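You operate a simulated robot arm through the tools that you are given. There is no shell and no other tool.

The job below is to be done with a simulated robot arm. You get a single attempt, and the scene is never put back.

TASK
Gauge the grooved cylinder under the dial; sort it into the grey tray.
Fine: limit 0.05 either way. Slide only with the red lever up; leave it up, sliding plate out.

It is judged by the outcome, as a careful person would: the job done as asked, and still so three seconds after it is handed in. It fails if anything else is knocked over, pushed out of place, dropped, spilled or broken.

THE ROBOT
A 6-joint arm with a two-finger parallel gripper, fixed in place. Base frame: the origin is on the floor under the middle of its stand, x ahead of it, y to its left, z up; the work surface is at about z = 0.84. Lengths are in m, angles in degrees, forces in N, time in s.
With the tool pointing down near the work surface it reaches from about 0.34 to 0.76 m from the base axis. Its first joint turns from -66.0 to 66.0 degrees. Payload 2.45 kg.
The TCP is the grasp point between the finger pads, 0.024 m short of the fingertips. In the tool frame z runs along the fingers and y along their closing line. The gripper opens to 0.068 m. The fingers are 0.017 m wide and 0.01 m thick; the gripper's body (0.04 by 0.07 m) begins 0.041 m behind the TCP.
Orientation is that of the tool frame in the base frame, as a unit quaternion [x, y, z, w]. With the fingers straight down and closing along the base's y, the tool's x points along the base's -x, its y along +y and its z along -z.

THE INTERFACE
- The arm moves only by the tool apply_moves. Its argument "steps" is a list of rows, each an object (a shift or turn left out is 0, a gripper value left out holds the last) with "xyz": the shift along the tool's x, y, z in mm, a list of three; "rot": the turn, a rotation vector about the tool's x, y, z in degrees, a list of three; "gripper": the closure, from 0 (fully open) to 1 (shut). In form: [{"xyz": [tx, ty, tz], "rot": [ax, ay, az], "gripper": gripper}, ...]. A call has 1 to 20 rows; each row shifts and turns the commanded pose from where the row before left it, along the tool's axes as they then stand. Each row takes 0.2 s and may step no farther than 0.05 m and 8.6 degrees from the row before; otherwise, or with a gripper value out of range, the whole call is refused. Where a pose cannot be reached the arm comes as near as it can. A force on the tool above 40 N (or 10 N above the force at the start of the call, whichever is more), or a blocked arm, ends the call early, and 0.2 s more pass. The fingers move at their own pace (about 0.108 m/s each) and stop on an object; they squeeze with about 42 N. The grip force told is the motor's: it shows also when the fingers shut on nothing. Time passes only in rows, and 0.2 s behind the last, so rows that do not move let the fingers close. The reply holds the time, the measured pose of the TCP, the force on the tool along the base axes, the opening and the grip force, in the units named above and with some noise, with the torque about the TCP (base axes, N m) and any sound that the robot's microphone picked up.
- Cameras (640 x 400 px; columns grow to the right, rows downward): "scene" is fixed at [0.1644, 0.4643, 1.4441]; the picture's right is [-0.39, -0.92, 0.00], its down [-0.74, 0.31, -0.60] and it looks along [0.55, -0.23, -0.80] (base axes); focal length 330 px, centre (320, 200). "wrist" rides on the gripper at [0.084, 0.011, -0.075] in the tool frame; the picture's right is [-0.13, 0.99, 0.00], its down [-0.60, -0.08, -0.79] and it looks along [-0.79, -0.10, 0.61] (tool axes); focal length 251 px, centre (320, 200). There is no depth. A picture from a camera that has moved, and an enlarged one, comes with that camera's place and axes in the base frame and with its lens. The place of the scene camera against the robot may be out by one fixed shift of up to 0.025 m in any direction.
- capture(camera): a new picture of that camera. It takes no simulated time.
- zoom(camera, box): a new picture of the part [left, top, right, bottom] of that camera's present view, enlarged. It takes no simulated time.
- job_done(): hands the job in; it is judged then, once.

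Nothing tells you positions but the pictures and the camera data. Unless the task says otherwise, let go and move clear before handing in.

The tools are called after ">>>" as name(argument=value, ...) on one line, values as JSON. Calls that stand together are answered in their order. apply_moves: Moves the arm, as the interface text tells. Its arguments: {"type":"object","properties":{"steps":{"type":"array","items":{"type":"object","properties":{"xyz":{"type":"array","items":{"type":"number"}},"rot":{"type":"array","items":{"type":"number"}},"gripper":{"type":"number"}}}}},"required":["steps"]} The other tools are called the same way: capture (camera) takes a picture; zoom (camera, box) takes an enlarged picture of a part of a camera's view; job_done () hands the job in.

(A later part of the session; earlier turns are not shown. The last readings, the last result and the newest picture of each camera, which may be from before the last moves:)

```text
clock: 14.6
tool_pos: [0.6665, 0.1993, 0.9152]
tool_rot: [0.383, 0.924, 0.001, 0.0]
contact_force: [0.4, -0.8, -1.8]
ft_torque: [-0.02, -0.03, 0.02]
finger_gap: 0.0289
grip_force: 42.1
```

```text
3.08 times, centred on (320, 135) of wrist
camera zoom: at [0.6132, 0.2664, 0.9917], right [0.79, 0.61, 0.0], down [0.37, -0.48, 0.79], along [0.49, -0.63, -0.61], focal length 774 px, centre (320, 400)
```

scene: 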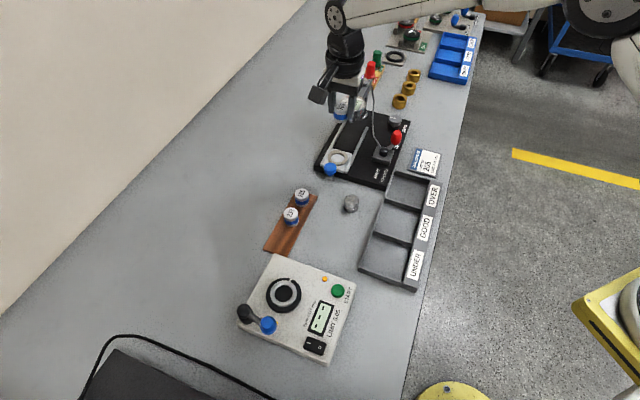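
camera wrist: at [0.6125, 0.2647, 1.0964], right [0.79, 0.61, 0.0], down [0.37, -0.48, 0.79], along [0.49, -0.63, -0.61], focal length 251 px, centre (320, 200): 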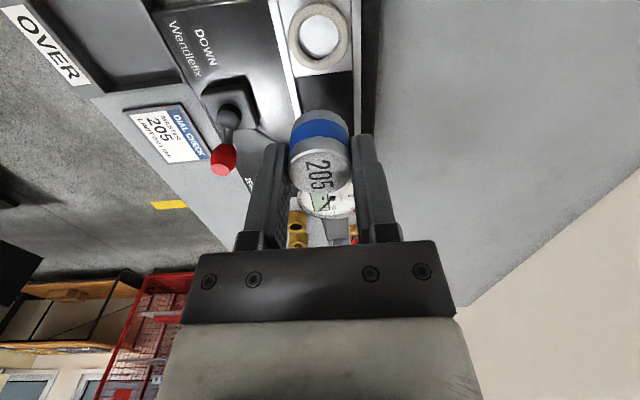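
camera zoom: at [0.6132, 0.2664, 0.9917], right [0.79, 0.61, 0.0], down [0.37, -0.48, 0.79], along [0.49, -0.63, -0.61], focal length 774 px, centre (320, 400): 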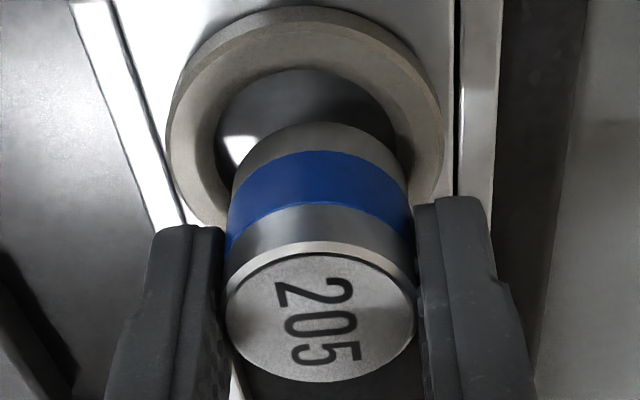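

Combining the views, the ring top is higher than I assumed (z≈0.877) and its centre is about (0.660, 0.201), so the tool needs about (+4.5, −2.5) mm. I'll lift a little, correct, and re-check.

>>> apply_moves(steps=[{"xyz": [0, 0, -10]}, {"xyz": [4.5, -2.5, 0]}, {"xyz": [0, 0, 0]}, {"xyz": [0, 0, 0]}])

>>> zoom(camera="wrist", box=[255, 60, 385, 190])

>>> zoom(camera="scene", box=[328, 138, 356, 168])

```text
clock: 15.6
tool_pos: [0.6614, 0.2015, 0.9233]
tool_rot: [0.382, 0.924, 0.002, 0.0]
contact_force: [0.2, -0.3, -1.8]
ft_torque: [0.04, 0.01, -0.01]
finger_gap: 0.0288
grip_force: 41.7
```

```text
3.08 times, centred on (320, 125) of wrist
camera zoom: at [0.6087, 0.2677, 1.0006], right [0.79, 0.61, 0.0], down [0.37, -0.48, 0.79], along [0.49, -0.63, -0.61], focal length 774 px, centre (320, 431)
```

zoom: 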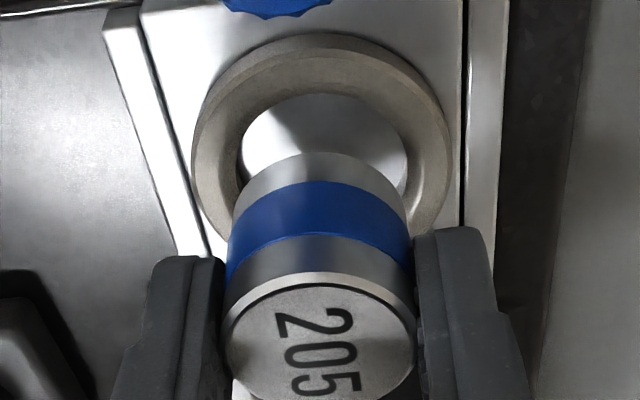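

```text
13.33 times, centred on (342, 153) of scene
camera zoom: at [0.1645, 0.4643, 1.4441], right [-0.39, -0.92, 0.0], down [-0.74, 0.31, -0.6], along [0.55, -0.23, -0.8], focal length 4399 px, centre (27, 827)
```

zoom: 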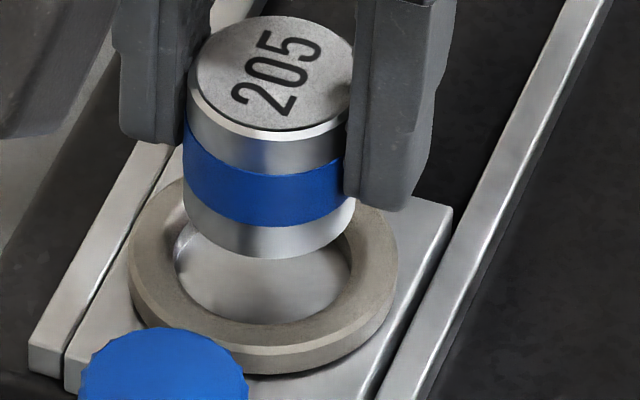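

Now aligned within about 0.5 mm in both views. Descending toward the seat in small steps.

>>> apply_moves(steps=[{"xyz": [0, 0, 6]}, {"xyz": [0, 0, 6]}, {"xyz": [0, 0, 0]}, {"xyz": [0, 0, 0]}])

>>> zoom(camera="wrist", box=[255, 60, 385, 190])

>>> zoom(camera="scene", box=[328, 138, 356, 168])

```text
clock: 16.6
tool_pos: [0.6602, 0.1972, 0.912]
tool_rot: [0.382, 0.924, 0.001, 0.0]
contact_force: [-0.5, 0.0, -2.2]
ft_torque: [-0.01, 0.01, 0.0]
finger_gap: 0.029
grip_force: 41.7
```

```text
3.08 times, centred on (320, 125) of wrist
camera zoom: at [0.6077, 0.2658, 0.988], right [0.79, 0.61, 0.0], down [0.37, -0.48, 0.79], along [0.49, -0.63, -0.61], focal length 774 px, centre (320, 431)
```

zoom: 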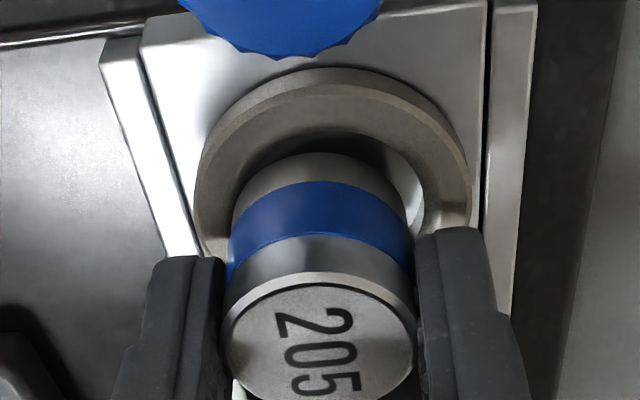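

```text
13.33 times, centred on (342, 153) of scene
camera zoom: at [0.1645, 0.4643, 1.4441], right [-0.39, -0.92, 0.0], down [-0.74, 0.31, -0.6], along [0.55, -0.23, -0.8], focal length 4399 px, centre (27, 827)
```

zoom: 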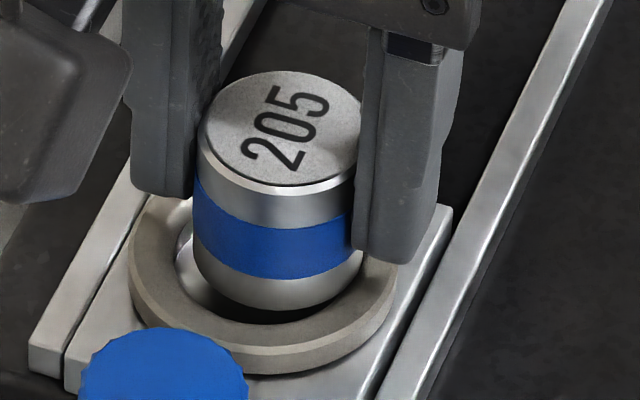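

The arm drifted about 2 mm sideways while descending. I'll correct y by +2.2 mm and check again before entering the ring.

>>> apply_moves(steps=[{"xyz": [0, 2.2, 0]}, {"xyz": [0, 0, 0]}, {"xyz": [0, 0, 0]}])

>>> zoom(camera="wrist", box=[255, 60, 385, 190])

>>> zoom(camera="scene", box=[328, 138, 356, 168])

```text
clock: 17.4
tool_pos: [0.6625, 0.2008, 0.9121]
tool_rot: [0.382, 0.924, 0.001, -0.001]
contact_force: [0.5, 0.3, -1.0]
ft_torque: [-0.01, 0.0, 0.0]
finger_gap: 0.029
grip_force: 41.9
```

```text
3.08 times, centred on (320, 125) of wrist
camera zoom: at [0.6095, 0.268, 0.988], right [0.79, 0.61, 0.0], down [0.37, -0.48, 0.79], along [0.49, -0.63, -0.61], focal length 774 px, centre (320, 431)
```

zoom: 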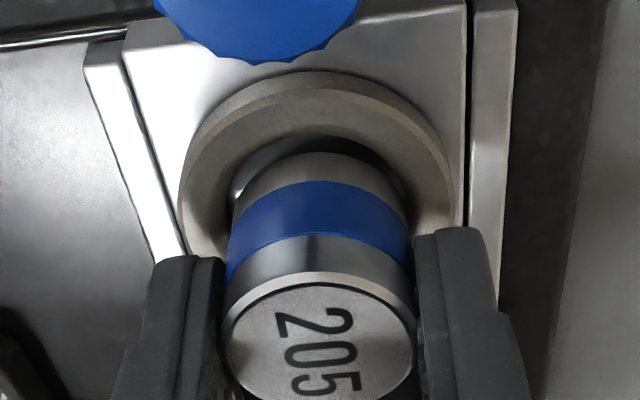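

```text
13.33 times, centred on (342, 153) of scene
camera zoom: at [0.1645, 0.4643, 1.4441], right [-0.39, -0.92, 0.0], down [-0.74, 0.31, -0.6], along [0.55, -0.23, -0.8], focal length 4399 px, centre (27, 827)
```

zoom: 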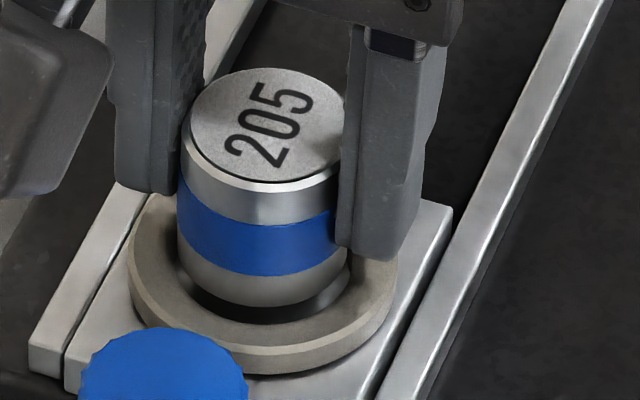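

Well centred now. Descending the last few millimetres slowly, watching the force.

>>> apply_moves(steps=[{"xyz": [0, 0, 2]}, {"xyz": [0, 0, 2]}, {"xyz": [0, 0, 0]}, {"xyz": [0, 0, 0]}])

>>> zoom(camera="wrist", box=[255, 60, 385, 190])

>>> zoom(camera="scene", box=[328, 138, 356, 168])

```text
clock: 18.4
tool_pos: [0.6624, 0.2003, 0.909]
tool_rot: [0.382, 0.924, 0.001, 0.0]
contact_force: [-2.0, 0.0, -1.5]
ft_torque: [0.03, 0.03, -0.01]
finger_gap: 0.0289
grip_force: 42.1
```

```text
3.08 times, centred on (320, 125) of wrist
camera zoom: at [0.6099, 0.2672, 0.9844], right [0.79, 0.61, 0.0], down [0.37, -0.48, 0.79], along [0.48, -0.63, -0.61], focal length 774 px, centre (320, 431)
```

zoom: 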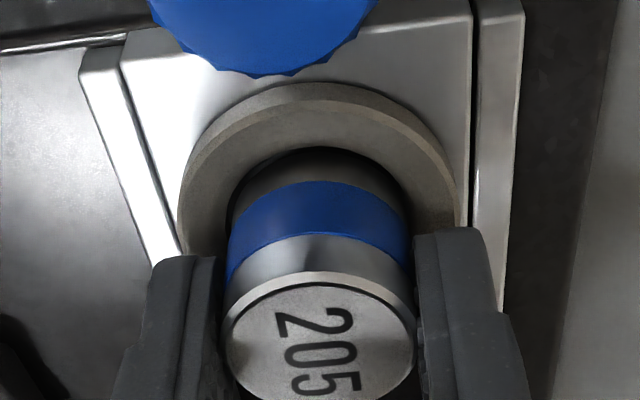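

```text
13.33 times, centred on (342, 153) of scene
camera zoom: at [0.1644, 0.4644, 1.4441], right [-0.39, -0.92, 0.0], down [-0.74, 0.31, -0.6], along [0.55, -0.23, -0.8], focal length 4399 px, centre (27, 827)
```

zoom: 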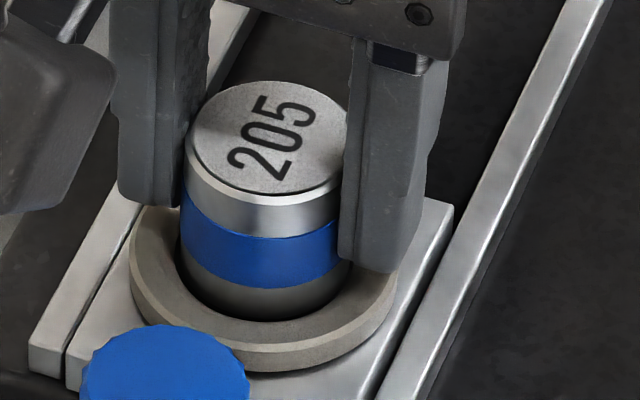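

Entering the ring centred. Continue down in 2 mm steps.

>>> apply_moves(steps=[{"xyz": [0, 0, 2]}, {"xyz": [0, 0, 0]}, {"xyz": [0, 0, 2]}, {"xyz": [0, 0, 0]}])

>>> zoom(camera="scene", box=[328, 138, 356, 168])

>>> zoom(camera="wrist", box=[255, 60, 385, 190])

```text
clock: 19.4
tool_pos: [0.6632, 0.2002, 0.906]
tool_rot: [0.382, 0.924, 0.002, 0.0]
contact_force: [-1.5, -0.4, 0.4]
ft_torque: [-0.02, 0.06, -0.02]
finger_gap: 0.029
grip_force: 41.8
```

```text
13.33 times, centred on (342, 153) of scene
camera zoom: at [0.1644, 0.4643, 1.4441], right [-0.39, -0.92, 0.0], down [-0.74, 0.31, -0.6], along [0.55, -0.23, -0.8], focal length 4399 px, centre (27, 827)
```

zoom: 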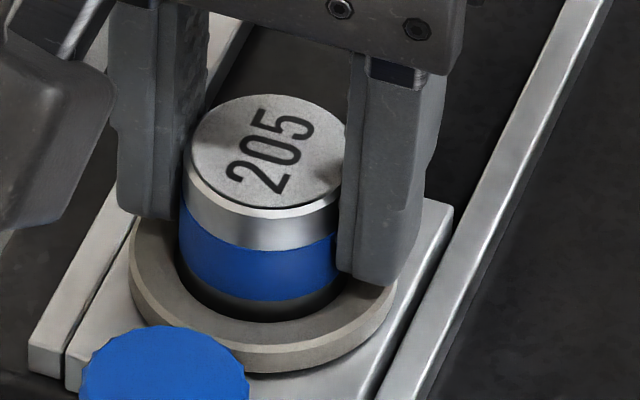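

```text
3.08 times, centred on (320, 125) of wrist
camera zoom: at [0.6097, 0.2673, 0.9814], right [0.79, 0.61, 0.0], down [0.37, -0.48, 0.79], along [0.49, -0.63, -0.61], focal length 774 px, centre (320, 431)
```

zoom: 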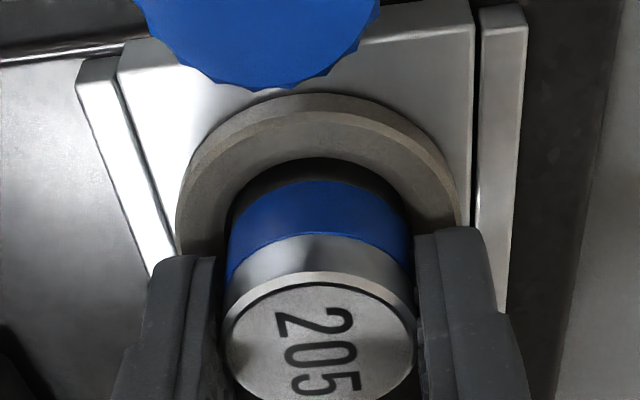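

Still descending freely inside the ring; about 2–3 mm to go.

>>> apply_moves(steps=[{"xyz": [0, 0, 1]}, {"xyz": [0, 0, 0]}, {"xyz": [0, 0, 1]}, {"xyz": [0, 0, 0]}])

>>> zoom(camera="scene", box=[328, 138, 356, 168])

```text
clock: 20.4
tool_pos: [0.6628, 0.2012, 0.9048]
tool_rot: [0.383, 0.924, 0.002, 0.002]
contact_force: [-6.8, -5.0, 25.0]
ft_torque: [-0.28, 0.45, -0.01]
finger_gap: 0.0292
grip_force: 41.8
```

```text
13.33 times, centred on (342, 153) of scene
camera zoom: at [0.1637, 0.464, 1.4443], right [-0.39, -0.92, 0.0], down [-0.74, 0.31, -0.6], along [0.55, -0.23, -0.8], focal length 4399 px, centre (27, 827)
```

zoom: 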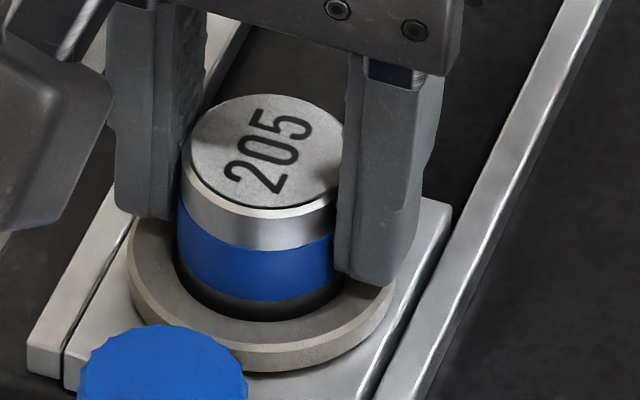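

Contact felt (25 N down). I'll ease off 1 mm and open the fingers to release the master in the ring.

>>> apply_moves(steps=[{"xyz": [0, 0, -1.2]}, {"xyz": [0, 0, 0]}, {"xyz": [0, 0, 0], "gripper": 0.45}, {"xyz": [0, 0, 0], "gripper": 0.35}, {"xyz": [0, 0, 0], "gripper": 0.3}])

>>> zoom(camera="scene", box=[328, 138, 356, 168])

>>> zoom(camera="wrist", box=[255, 60, 385, 190])

```text
clock: 21.6
tool_pos: [0.6619, 0.201, 0.9024]
tool_rot: [0.382, 0.924, 0.001, 0.0]
contact_force: [0.9, 0.1, -0.4]
ft_torque: [-0.02, 0.01, -0.03]
finger_gap: 0.0476
grip_force: 0.0
```

```text
13.33 times, centred on (342, 153) of scene
camera zoom: at [0.1644, 0.4643, 1.4441], right [-0.39, -0.92, 0.0], down [-0.74, 0.31, -0.6], along [0.55, -0.23, -0.8], focal length 4399 px, centre (27, 827)
```

zoom: 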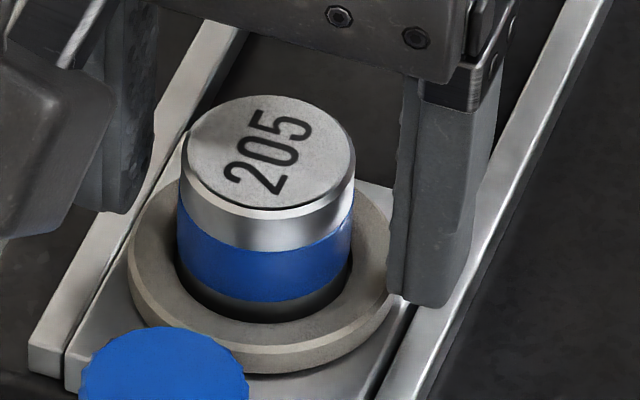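

```text
3.08 times, centred on (320, 125) of wrist
camera zoom: at [0.6097, 0.2674, 0.9797], right [0.79, 0.61, 0.0], down [0.37, -0.48, 0.79], along [0.48, -0.63, -0.61], focal length 774 px, centre (320, 431)
```

zoom: 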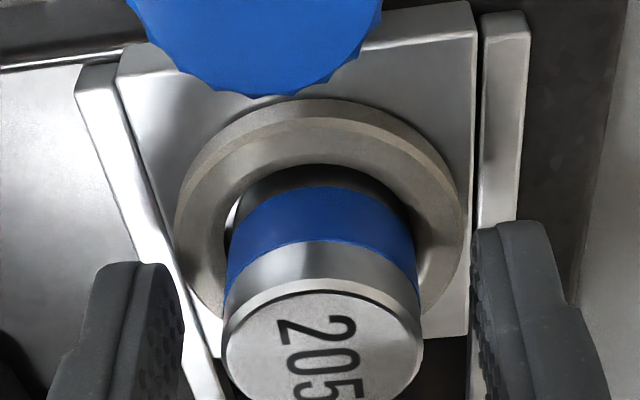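

The master is seated in the ring. I'll raise the hand and move back over the blue knob to measure it.

>>> apply_moves(steps=[{"xyz": [0, 0, -30], "gripper": 0.3}, {"xyz": [0, 0, -45], "gripper": 0.0}, {"xyz": [30, 0, -20]}, {"xyz": [22, -1.5, 0]}, {"xyz": [0, 0, 0]}, {"xyz": [0, 0, 0]}])

>>> capture(camera="wrist")

>>> zoom(camera="scene", box=[310, 60, 420, 190])

```text
clock: 23.0
tool_pos: [0.6246, 0.2387, 0.9974]
tool_rot: [0.381, 0.924, 0.001, 0.001]
contact_force: [-0.3, 0.5, -0.1]
ft_torque: [0.01, -0.01, 0.0]
finger_gap: 0.0679
grip_force: 0.1
```

```text
taken
camera wrist: at [0.5718, 0.3058, 1.0736], right [0.79, 0.61, 0.0], down [0.37, -0.48, 0.79], along [0.49, -0.63, -0.61], focal length 251 px, centre (320, 200)
```

wrist: 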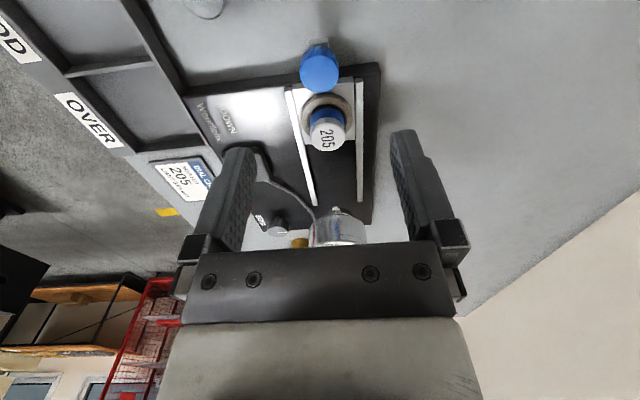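

```text
3.08 times, centred on (365, 125) of scene
camera zoom: at [0.1644, 0.4643, 1.4441], right [-0.39, -0.92, 0.0], down [-0.74, 0.31, -0.6], along [0.55, -0.23, -0.8], focal length 1015 px, centre (182, 431)
```

zoom: 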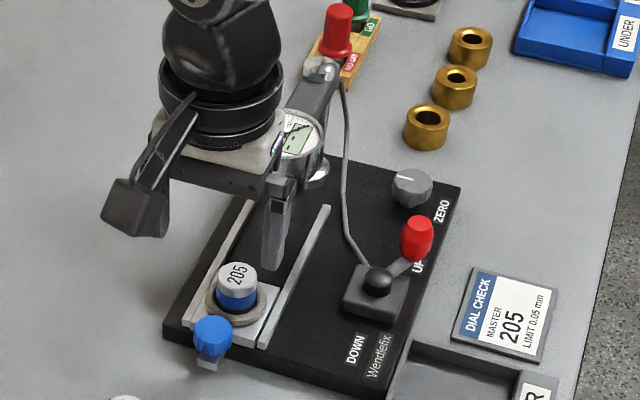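

>>> zoom(camera="wrist", box=[260, 25, 380, 165])

>>> zoom(camera="wrist", box=[270, 30, 370, 100])

>>> zoom(camera="wrist", box=[250, 150, 390, 245])

```text
2.86 times, centred on (320, 95) of wrist
camera zoom: at [0.5718, 0.3058, 1.0736], right [0.79, 0.61, 0.0], down [0.37, -0.48, 0.79], along [0.49, -0.63, -0.61], focal length 718 px, centre (320, 500)
```

zoom: 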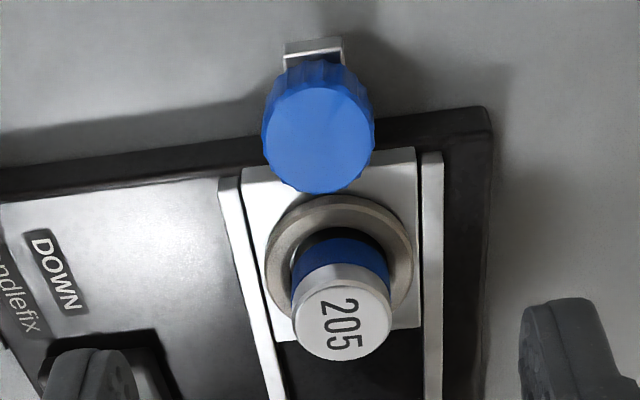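

```text
5.71 times, centred on (320, 65) of wrist
camera zoom: at [0.5718, 0.3058, 1.0736], right [0.79, 0.61, 0.0], down [0.37, -0.48, 0.79], along [0.49, -0.63, -0.61], focal length 1437 px, centre (320, 971)
```

zoom: 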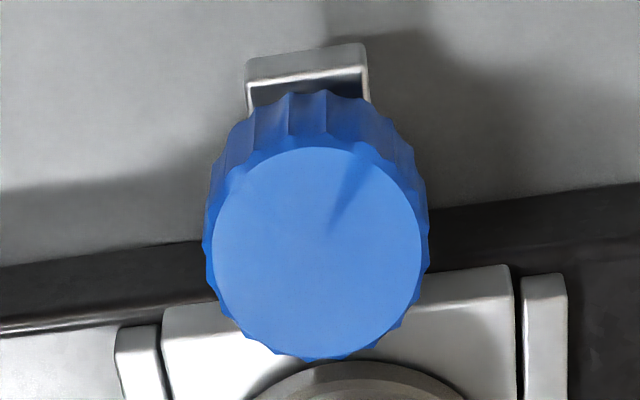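

```text
4.21 times, centred on (320, 198) of wrist
camera zoom: at [0.5718, 0.3058, 1.0736], right [0.79, 0.61, 0.0], down [0.37, -0.48, 0.79], along [0.49, -0.63, -0.61], focal length 1059 px, centre (320, 210)
```

zoom: 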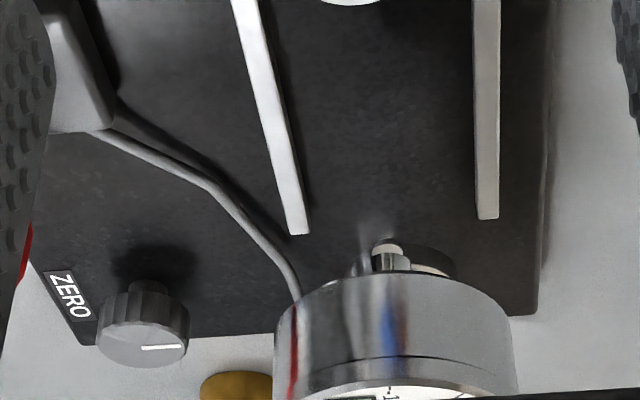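

The knob (about 27 mm, fluted) is at about (0.625, 0.236). I'll lower for a closer second view to fix its height.

>>> apply_moves(steps=[{"xyz": [0, 0, 30]}, {"xyz": [0, 0, 25]}, {"xyz": [0, 0, 0]}, {"xyz": [0, 0, 0]}])

>>> zoom(camera="wrist", box=[255, 60, 385, 190])

>>> zoom(camera="scene", box=[310, 130, 370, 190])

```text
clock: 24.0
tool_pos: [0.6243, 0.2352, 0.9417]
tool_rot: [0.382, 0.924, 0.002, 0.001]
contact_force: [-0.2, 0.2, -0.2]
ft_torque: [0.0, 0.02, 0.0]
finger_gap: 0.0679
grip_force: 0.1
```

```text
3.08 times, centred on (320, 125) of wrist
camera zoom: at [0.5719, 0.302, 1.0185], right [0.79, 0.61, 0.0], down [0.37, -0.48, 0.79], along [0.49, -0.63, -0.61], focal length 774 px, centre (320, 431)
```

zoom: 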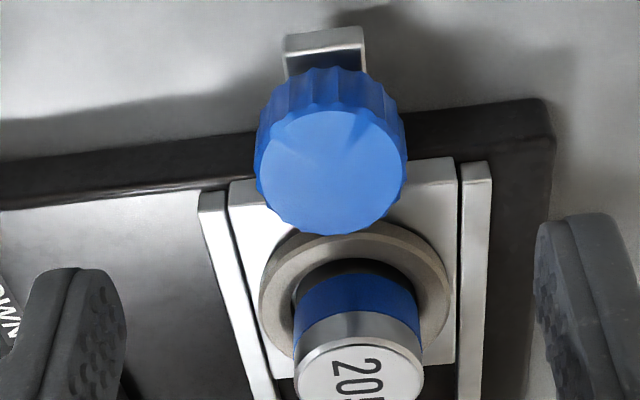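

```text
6.67 times, centred on (340, 160) of scene
camera zoom: at [0.1644, 0.4643, 1.4441], right [-0.39, -0.92, 0.0], down [-0.74, 0.31, -0.6], along [0.55, -0.23, -0.8], focal length 2200 px, centre (187, 467)
```

zoom: 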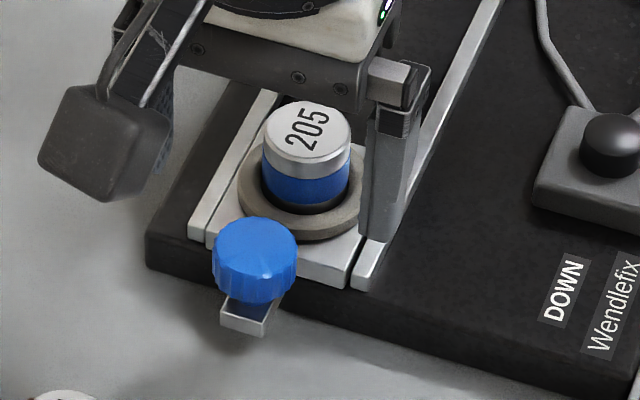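

Knob top is z≈0.895, centre about 2 mm to the side of the tool axis. I'll offset slightly outward, tilt the hand 8.5° away from the dial for clearance, and descend around the knob.

>>> apply_moves(steps=[{"xyz": [5.6, 2.2, 0]}, {"rot": [0, -8.5, 0]}, {"xyz": [3.0, 0, 19.8]}, {"xyz": [0, 0, 0]}, {"xyz": [0, 0, 0]}])

>>> zoom(camera="wrist", box=[240, 60, 400, 220])

>>> zoom(camera="scene", box=[300, 110, 380, 190])

```text
clock: 25.2
tool_pos: [0.6228, 0.2413, 0.9223]
tool_rot: [0.381, 0.922, -0.027, 0.069]
contact_force: [0.4, -0.8, 1.1]
ft_torque: [0.01, -0.01, 0.01]
finger_gap: 0.0681
grip_force: 0.0
```

```text
2.50 times, centred on (320, 140) of wrist
camera zoom: at [0.5629, 0.3149, 0.9858], right [0.79, 0.61, 0.02], down [0.28, -0.4, 0.87], along [0.54, -0.68, -0.49], focal length 629 px, centre (320, 350)
```

zoom: 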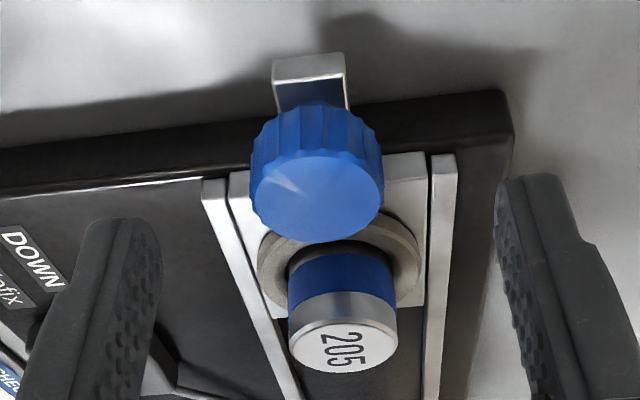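

```text
5.00 times, centred on (340, 150) of scene
camera zoom: at [0.1644, 0.4643, 1.4441], right [-0.39, -0.92, 0.0], down [-0.74, 0.31, -0.6], along [0.55, -0.23, -0.8], focal length 1650 px, centre (220, 450)
```

zoom: 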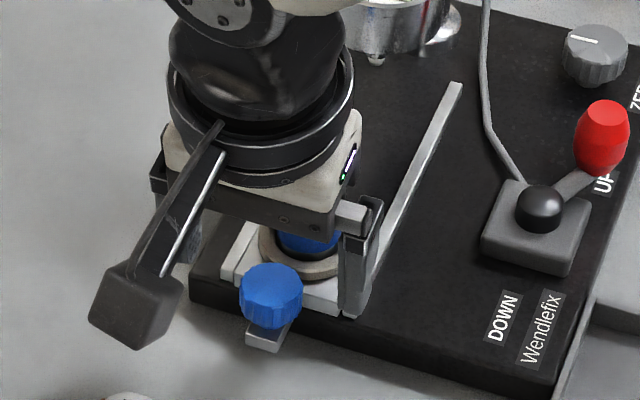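

Tilt and clearance look right. Descending the remaining 24 mm around the knob.

>>> apply_moves(steps=[{"xyz": [1.8, -0.8, 11.9]}, {"xyz": [1.8, 0, 11.9]}, {"xyz": [0, 0, 0]}, {"xyz": [0, 0, 0]}])

>>> zoom(camera="wrist", box=[240, 60, 400, 220])

>>> zoom(camera="scene", box=[300, 120, 380, 190])

```text
clock: 26.2
tool_pos: [0.624, 0.242, 0.8998]
tool_rot: [0.381, 0.922, -0.027, 0.069]
contact_force: [0.9, -0.3, 0.8]
ft_torque: [0.03, -0.01, 0.02]
finger_gap: 0.0681
grip_force: 0.1
```

```text
2.50 times, centred on (320, 140) of wrist
camera zoom: at [0.5629, 0.3153, 0.9626], right [0.79, 0.61, 0.02], down [0.28, -0.4, 0.87], along [0.54, -0.68, -0.49], focal length 629 px, centre (320, 350)
```

zoom: 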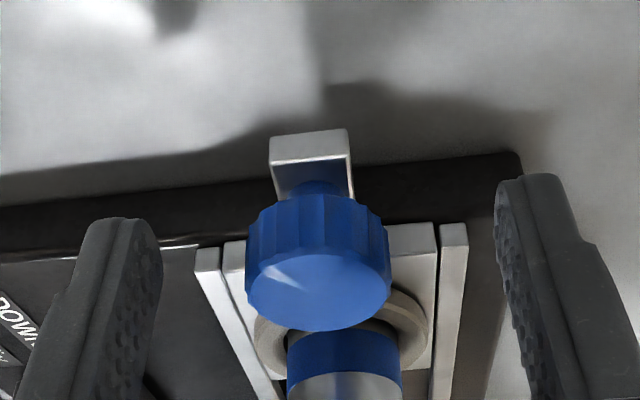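

```text
5.71 times, centred on (340, 155) of scene
camera zoom: at [0.1644, 0.4643, 1.4441], right [-0.39, -0.92, 0.0], down [-0.74, 0.31, -0.6], along [0.55, -0.23, -0.8], focal length 1885 px, centre (206, 457)
```

zoom: 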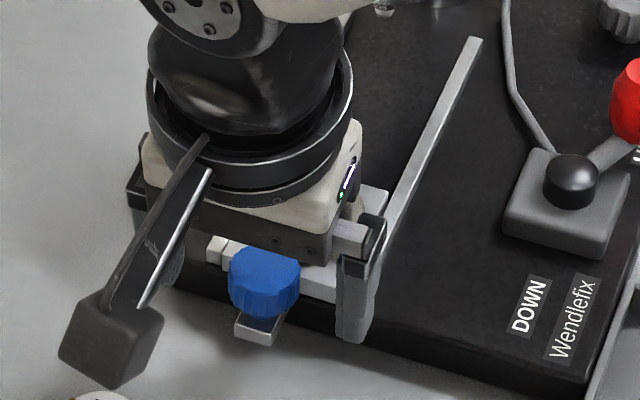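

The knob is centred between the fingers. Closing on it.

>>> apply_moves(steps=[{"gripper": 0.4}, {"gripper": 0.7}, {"gripper": 1.0}, {"gripper": 1.0}])

>>> zoom(camera="wrist", box=[240, 60, 400, 220])

```text
clock: 27.2
tool_pos: [0.6221, 0.2406, 0.8994]
tool_rot: [0.382, 0.921, -0.029, 0.068]
contact_force: [-6.6, -6.3, 3.7]
ft_torque: [-0.16, 0.13, -0.07]
finger_gap: 0.0278
grip_force: 41.8
```

```text
2.50 times, centred on (320, 140) of wrist
camera zoom: at [0.5625, 0.3148, 0.9625], right [0.79, 0.61, 0.02], down [0.28, -0.4, 0.87], along [0.54, -0.69, -0.49], focal length 629 px, centre (320, 350)
```

zoom: 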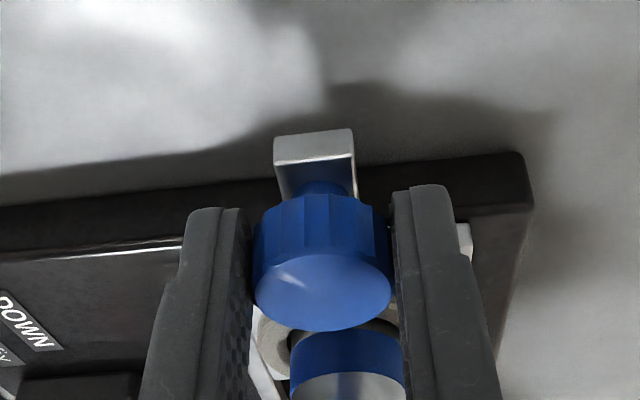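

Gripped at 27.8 mm. The lever is up, so I'll start sliding the plate in gently: a small sideways relief, then 20 mm inward, checking forces.

>>> apply_moves(steps=[{"xyz": [0, -0.8, 0]}, {"xyz": [-4.9, 0, 0.74]}, {"xyz": [-4.9, 0, 0.74]}, {"xyz": [-4.9, 0, 0.74]}, {"xyz": [-4.9, 0, 0.74]}, {"xyz": [0, 0, 0]}])

>>> zoom(camera="scene", box=[310, 60, 420, 190])

>>> zoom(camera="wrist", box=[240, 60, 400, 240])

```text
clock: 28.6
tool_pos: [0.6357, 0.2268, 0.8989]
tool_rot: [0.381, 0.922, -0.026, 0.069]
contact_force: [13.6, 13.9, -22.9]
ft_torque: [0.18, -0.07, 0.09]
finger_gap: 0.0277
grip_force: 42.3
```

```text
3.08 times, centred on (365, 125) of scene
camera zoom: at [0.1653, 0.4649, 1.4438], right [-0.39, -0.92, 0.0], down [-0.74, 0.31, -0.6], along [0.55, -0.23, -0.8], focal length 1015 px, centre (182, 431)
```

zoom: 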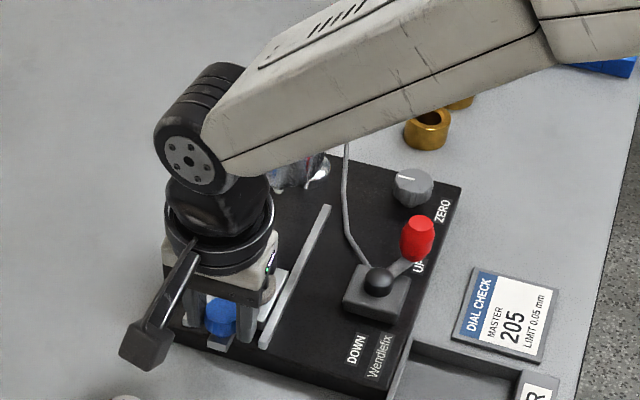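

```text
2.22 times, centred on (320, 150) of wrist
camera zoom: at [0.5759, 0.3006, 0.9626], right [0.79, 0.61, 0.02], down [0.28, -0.4, 0.87], along [0.54, -0.68, -0.49], focal length 559 px, centre (320, 311)
```

zoom: 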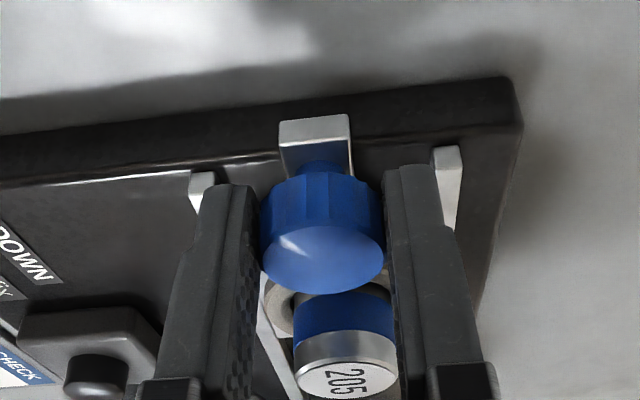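

The plate moves with the knob, but there's some side and upward load. I'll relieve it (+1 mm y, 1 mm down) and continue in short pulls.

>>> apply_moves(steps=[{"xyz": [0.17, 1.0, 1.1]}, {"xyz": [0, 0, 0]}])

```text
clock: 29.2
tool_pos: [0.6365, 0.227, 0.9001]
tool_rot: [0.382, 0.921, -0.028, 0.069]
contact_force: [5.2, 4.6, -8.4]
ft_torque: [0.15, 0.26, 0.24]
finger_gap: 0.0274
grip_force: 42.1
```

Load relieved. Continuing 20 mm inward.

>>> apply_moves(steps=[{"xyz": [-4.9, 0.1, 0.9]}, {"xyz": [-4.9, 0.1, 0.9]}, {"xyz": [-4.9, 0.1, 0.9]}, {"xyz": [-4.9, 0.1, 0.9]}, {"xyz": [0, 0, 0]}])

>>> zoom(camera="wrist", box=[240, 60, 400, 240])

```text
clock: 30.4
tool_pos: [0.6489, 0.2136, 0.8986]
tool_rot: [0.381, 0.921, -0.026, 0.069]
contact_force: [-4.5, -3.7, 14.7]
ft_torque: [0.33, 0.81, -0.1]
finger_gap: 0.0275
grip_force: 42.4
```

```text
2.22 times, centred on (320, 150) of wrist
camera zoom: at [0.5897, 0.2872, 0.9625], right [0.79, 0.61, 0.02], down [0.28, -0.4, 0.87], along [0.54, -0.68, -0.49], focal length 559 px, centre (320, 311)
```

zoom: 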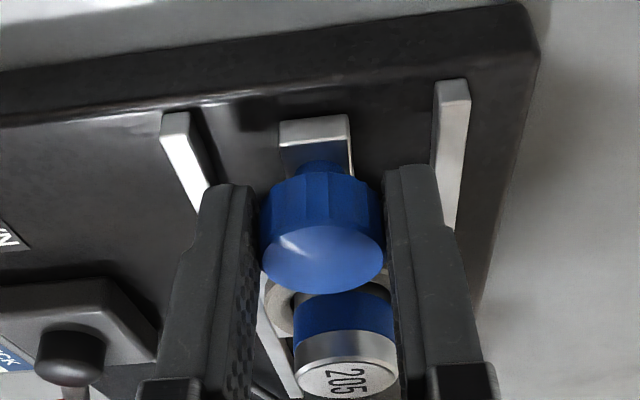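

Smooth so far (38 mm in). Continuing another 20 mm, easing the slight downward press.

>>> apply_moves(steps=[{"xyz": [-0.1, 0, -0.6]}, {"xyz": [-4.9, 0, 0.74]}, {"xyz": [-4.9, 0, 0.74]}, {"xyz": [-4.9, 0, 0.74]}, {"xyz": [-4.9, 0, 0.74]}, {"xyz": [0, 0, 0]}])

>>> capture(camera="wrist")

>>> zoom(camera="scene", box=[310, 60, 420, 190])

```text
clock: 31.8
tool_pos: [0.6639, 0.1984, 0.8996]
tool_rot: [0.381, 0.922, -0.027, 0.069]
contact_force: [-9.0, -8.4, 15.9]
ft_torque: [-0.87, -0.48, 0.02]
finger_gap: 0.0277
grip_force: 42.4
```

```text
taken
camera wrist: at [0.6038, 0.2732, 0.9625], right [0.79, 0.61, 0.02], down [0.28, -0.4, 0.87], along [0.54, -0.68, -0.49], focal length 251 px, centre (320, 200)
```

wrist: 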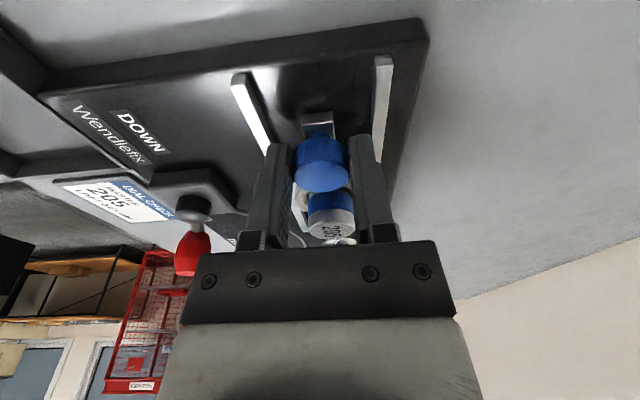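

```text
3.08 times, centred on (365, 125) of scene
camera zoom: at [0.1638, 0.464, 1.4443], right [-0.39, -0.92, 0.0], down [-0.74, 0.31, -0.6], along [0.55, -0.23, -0.8], focal length 1015 px, centre (182, 431)
```

zoom: 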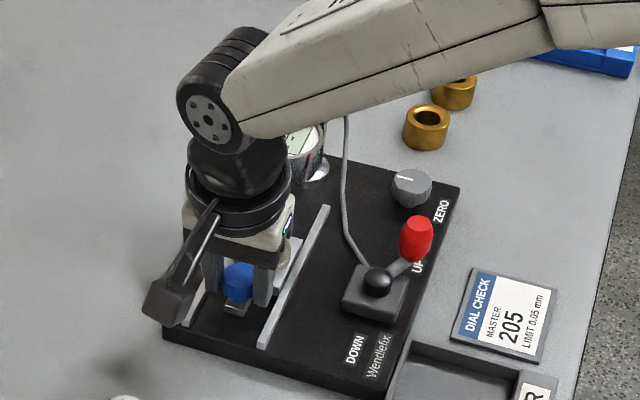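

About 59 mm in. Relieving and continuing 15 mm.

>>> apply_moves(steps=[{"xyz": [-0.1, -0.6, -0.8]}, {"xyz": [-4.9, 0, 0.74]}, {"xyz": [-4.9, 0, 0.74]}, {"xyz": [-4.9, 0, 0.74]}, {"xyz": [0, 0, 0]}])

>>> zoom(camera="wrist", box=[240, 100, 400, 250])

>>> zoom(camera="scene", box=[320, 70, 390, 170])

```text
clock: 33.0
tool_pos: [0.6737, 0.1885, 0.8987]
tool_rot: [0.382, 0.921, -0.027, 0.069]
contact_force: [-2.1, -1.1, 8.0]
ft_torque: [0.54, 0.78, 0.09]
finger_gap: 0.0277
grip_force: 42.0
```

```text
2.67 times, centred on (320, 175) of wrist
camera zoom: at [0.6142, 0.2628, 0.9626], right [0.79, 0.61, 0.02], down [0.28, -0.4, 0.87], along [0.54, -0.68, -0.49], focal length 670 px, centre (320, 267)
```

zoom: 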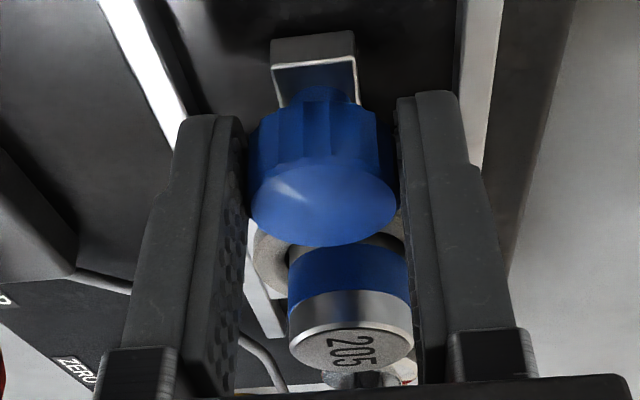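

```text
4.00 times, centred on (355, 120) of scene
camera zoom: at [0.1642, 0.4642, 1.4442], right [-0.39, -0.92, 0.0], down [-0.74, 0.31, -0.6], along [0.55, -0.23, -0.8], focal length 1320 px, centre (180, 520)
```

zoom: 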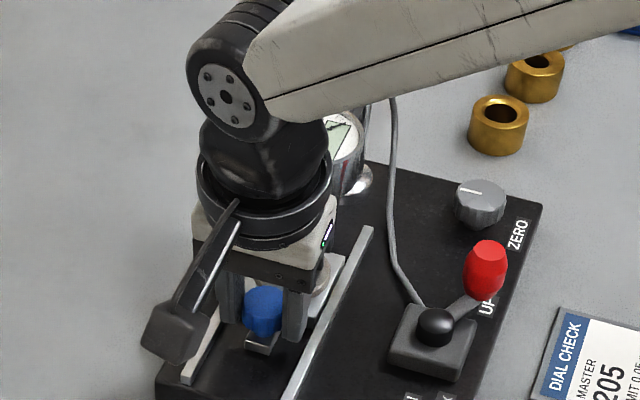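

73 mm in, clearances look fine (dial top about 0.96, well below the wider wrist parts). Continuing in small steps toward the end stop.

>>> apply_moves(steps=[{"xyz": [-0.1, 0, -0.4]}, {"xyz": [-4.9, 0, 0.74]}, {"xyz": [-4.9, 0, 0.74]}, {"xyz": [0, 0, 0]}])

>>> zoom(camera="wrist", box=[240, 130, 400, 250])

>>> zoom(camera="scene", box=[320, 70, 390, 170])

```text
clock: 34.0
tool_pos: [0.6789, 0.184, 0.8987]
tool_rot: [0.38, 0.922, -0.027, 0.067]
contact_force: [-13.9, 13.7, 0.9]
ft_torque: [-1.08, -1.77, -0.29]
finger_gap: 0.0277
grip_force: 41.9
```

```text
3.33 times, centred on (320, 190) of wrist
camera zoom: at [0.6192, 0.2575, 0.9626], right [0.79, 0.61, 0.02], down [0.29, -0.4, 0.87], along [0.54, -0.68, -0.49], focal length 838 px, centre (320, 233)
```

zoom: 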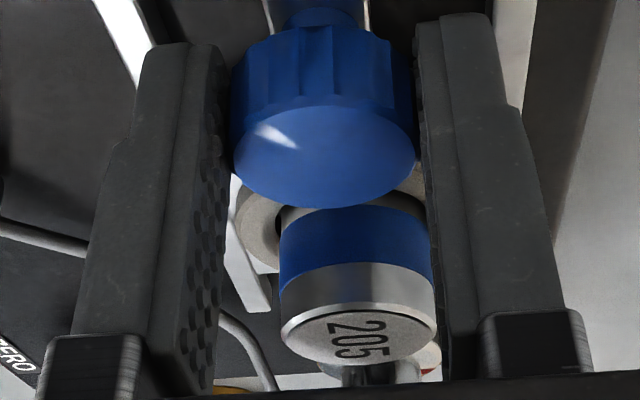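

```text
4.00 times, centred on (355, 120) of scene
camera zoom: at [0.1639, 0.4647, 1.444], right [-0.39, -0.92, 0.0], down [-0.74, 0.31, -0.6], along [0.55, -0.23, -0.8], focal length 1320 px, centre (180, 520)
```

zoom: 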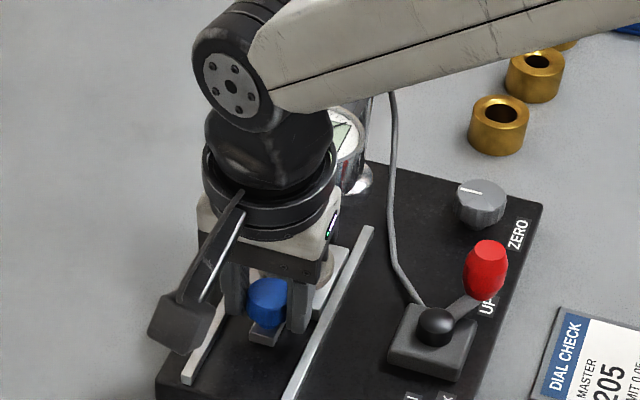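

The plate met resistance (about 20 N) after 80 mm. I'll look closely before going any further to see whether this is the end stop or a touch.

>>> zoom(camera="wrist", box=[295, 190, 385, 246])

>>> zoom(camera="scene", box=[330, 85, 380, 140])

>>> capture(camera="wrist")

>>> capture(camera="scene")

```text
7.11 times, centred on (340, 218) of wrist
camera zoom: at [0.6192, 0.2575, 0.9626], right [0.79, 0.61, 0.02], down [0.29, -0.4, 0.87], along [0.54, -0.68, -0.49], focal length 1788 px, centre (178, 72)
```

zoom: 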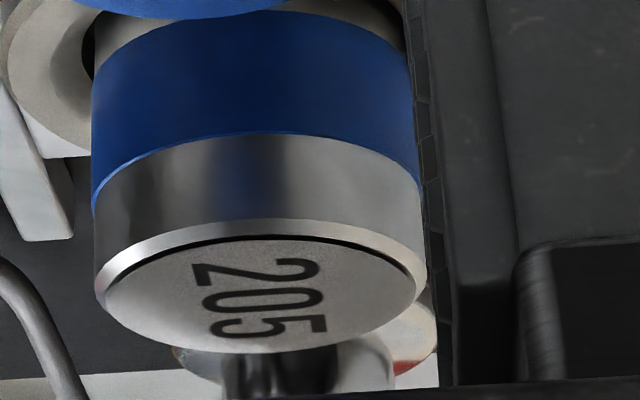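

```text
7.27 times, centred on (355, 112) of scene
camera zoom: at [0.1639, 0.4647, 1.444], right [-0.39, -0.92, 0.0], down [-0.74, 0.31, -0.6], along [0.55, -0.23, -0.8], focal length 2399 px, centre (66, 836)
```

zoom: 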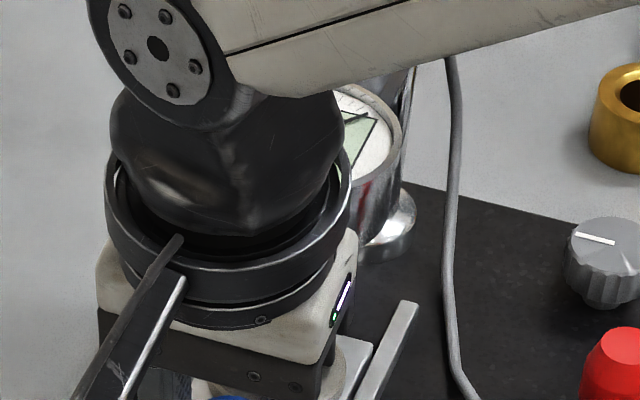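

```text
taken
camera wrist: at [0.6192, 0.2575, 0.9626], right [0.79, 0.61, 0.02], down [0.29, -0.4, 0.87], along [0.54, -0.68, -0.49], focal length 251 px, centre (320, 200)
```

wrist: 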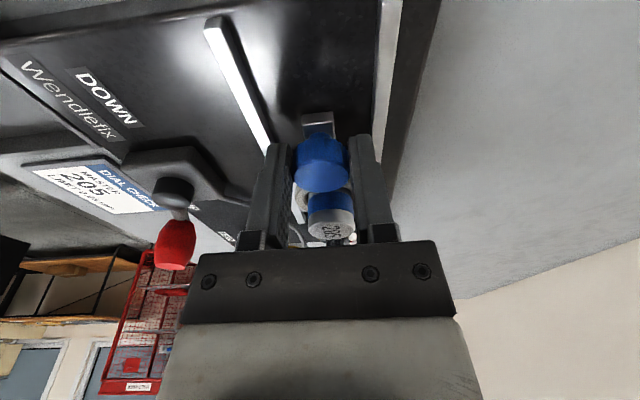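

```text
taken
```

scene: 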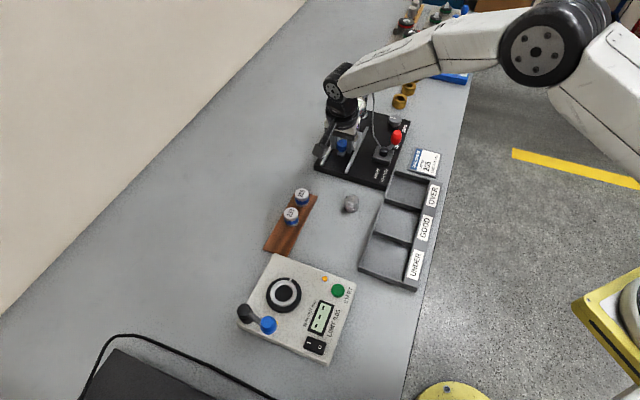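

It's unclear whether this is the end stop, so I'll ease off, release the knob, lift away and inspect the plate against the stylus.

>>> apply_moves(steps=[{"xyz": [0.8, 0, -0.12], "gripper": 1.0}, {"xyz": [0, 0, 0], "gripper": 0.5}, {"gripper": 0.42}, {"gripper": 0.42}])

>>> apply_moves(steps=[{"xyz": [-1.5, 0, -9.9]}, {"xyz": [-3, 0, -19.8], "gripper": 0.3}, {"xyz": [-3, 0, -19.8]}, {"xyz": [40, 0, -10]}, {"rot": [0, 8.5, 0]}, {"xyz": [30, 0, -20]}, {"xyz": [0, 0, 0]}])

>>> capture(camera="wrist")

>>> capture(camera="scene")

```text
clock: 35.0
tool_pos: [0.6793, 0.184, 0.8991]
tool_rot: [0.38, 0.922, -0.029, 0.067]
contact_force: [-21.1, 12.6, -1.7]
ft_torque: [-0.58, -0.93, -0.17]
finger_gap: 0.0393
grip_force: 0.1
```

```text
clock: 36.6
tool_pos: [0.6282, 0.2348, 0.9735]
tool_rot: [0.382, 0.924, 0.0, 0.0]
contact_force: [0.6, 0.3, 0.5]
ft_torque: [-0.02, 0.03, 0.01]
finger_gap: 0.0474
grip_force: 0.1
```

```text
taken
camera wrist: at [0.5765, 0.3021, 1.0503], right [0.79, 0.61, 0.0], down [0.37, -0.48, 0.79], along [0.48, -0.63, -0.61], focal length 251 px, centre (320, 200)
```

wrist: 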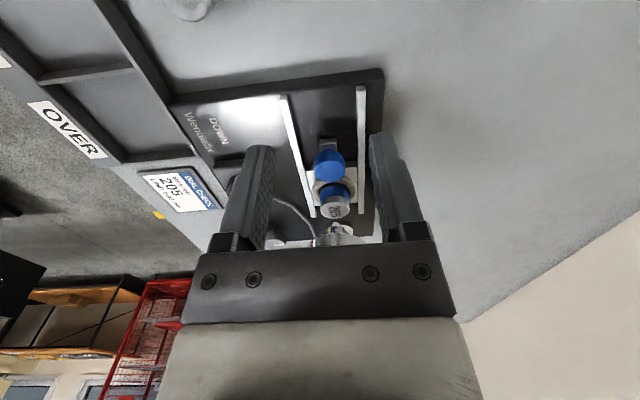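

```text
taken
```

scene: 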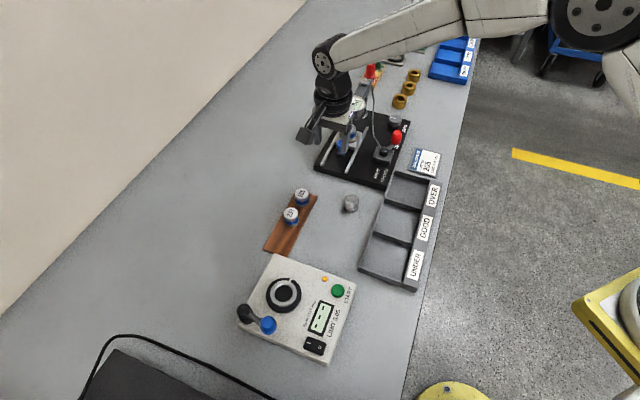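

With the fingers open the force persisted, so my hand must have been touching the dial body, not the stop. I've backed off; now checking that the dial is undisturbed and where the plate is.

>>> zoom(camera="wrist", box=[260, 140, 380, 245])

>>> zoom(camera="scene", box=[310, 60, 420, 190])

>>> zoom(camera="scene", box=[330, 85, 380, 150])

```text
3.81 times, centred on (320, 192) of wrist
camera zoom: at [0.5765, 0.3021, 1.0503], right [0.79, 0.61, 0.0], down [0.37, -0.48, 0.79], along [0.48, -0.63, -0.61], focal length 958 px, centre (320, 229)
```

zoom: 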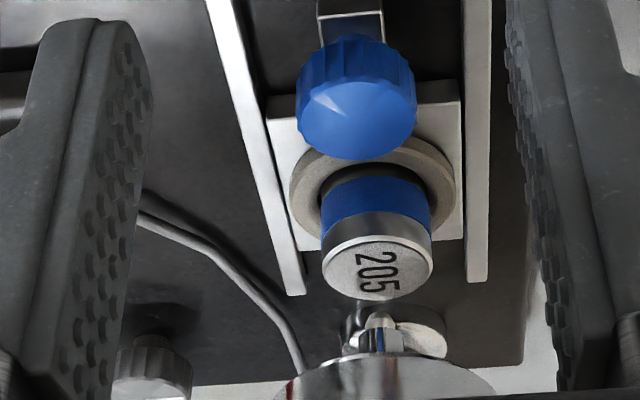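

```text
3.08 times, centred on (365, 125) of scene
camera zoom: at [0.1644, 0.4643, 1.4441], right [-0.39, -0.92, 0.0], down [-0.74, 0.31, -0.6], along [0.55, -0.23, -0.8], focal length 1015 px, centre (182, 431)
```

zoom: 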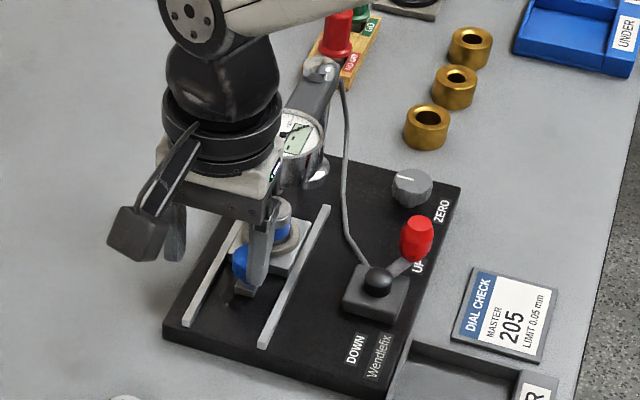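

```text
6.15 times, centred on (355, 118) of scene
camera zoom: at [0.1644, 0.4643, 1.4441], right [-0.39, -0.92, 0.0], down [-0.74, 0.31, -0.6], along [0.55, -0.23, -0.8], focal length 2030 px, centre (105, 708)
```

zoom: 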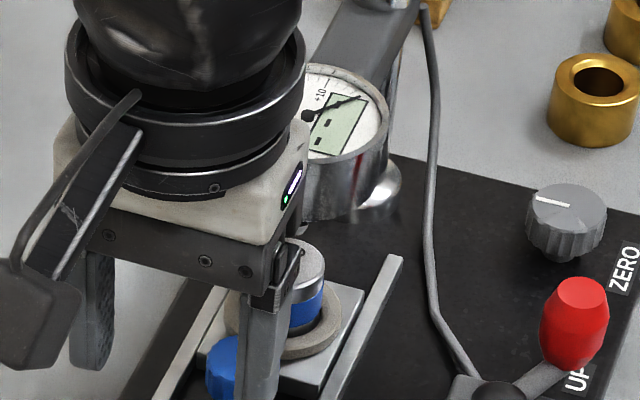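

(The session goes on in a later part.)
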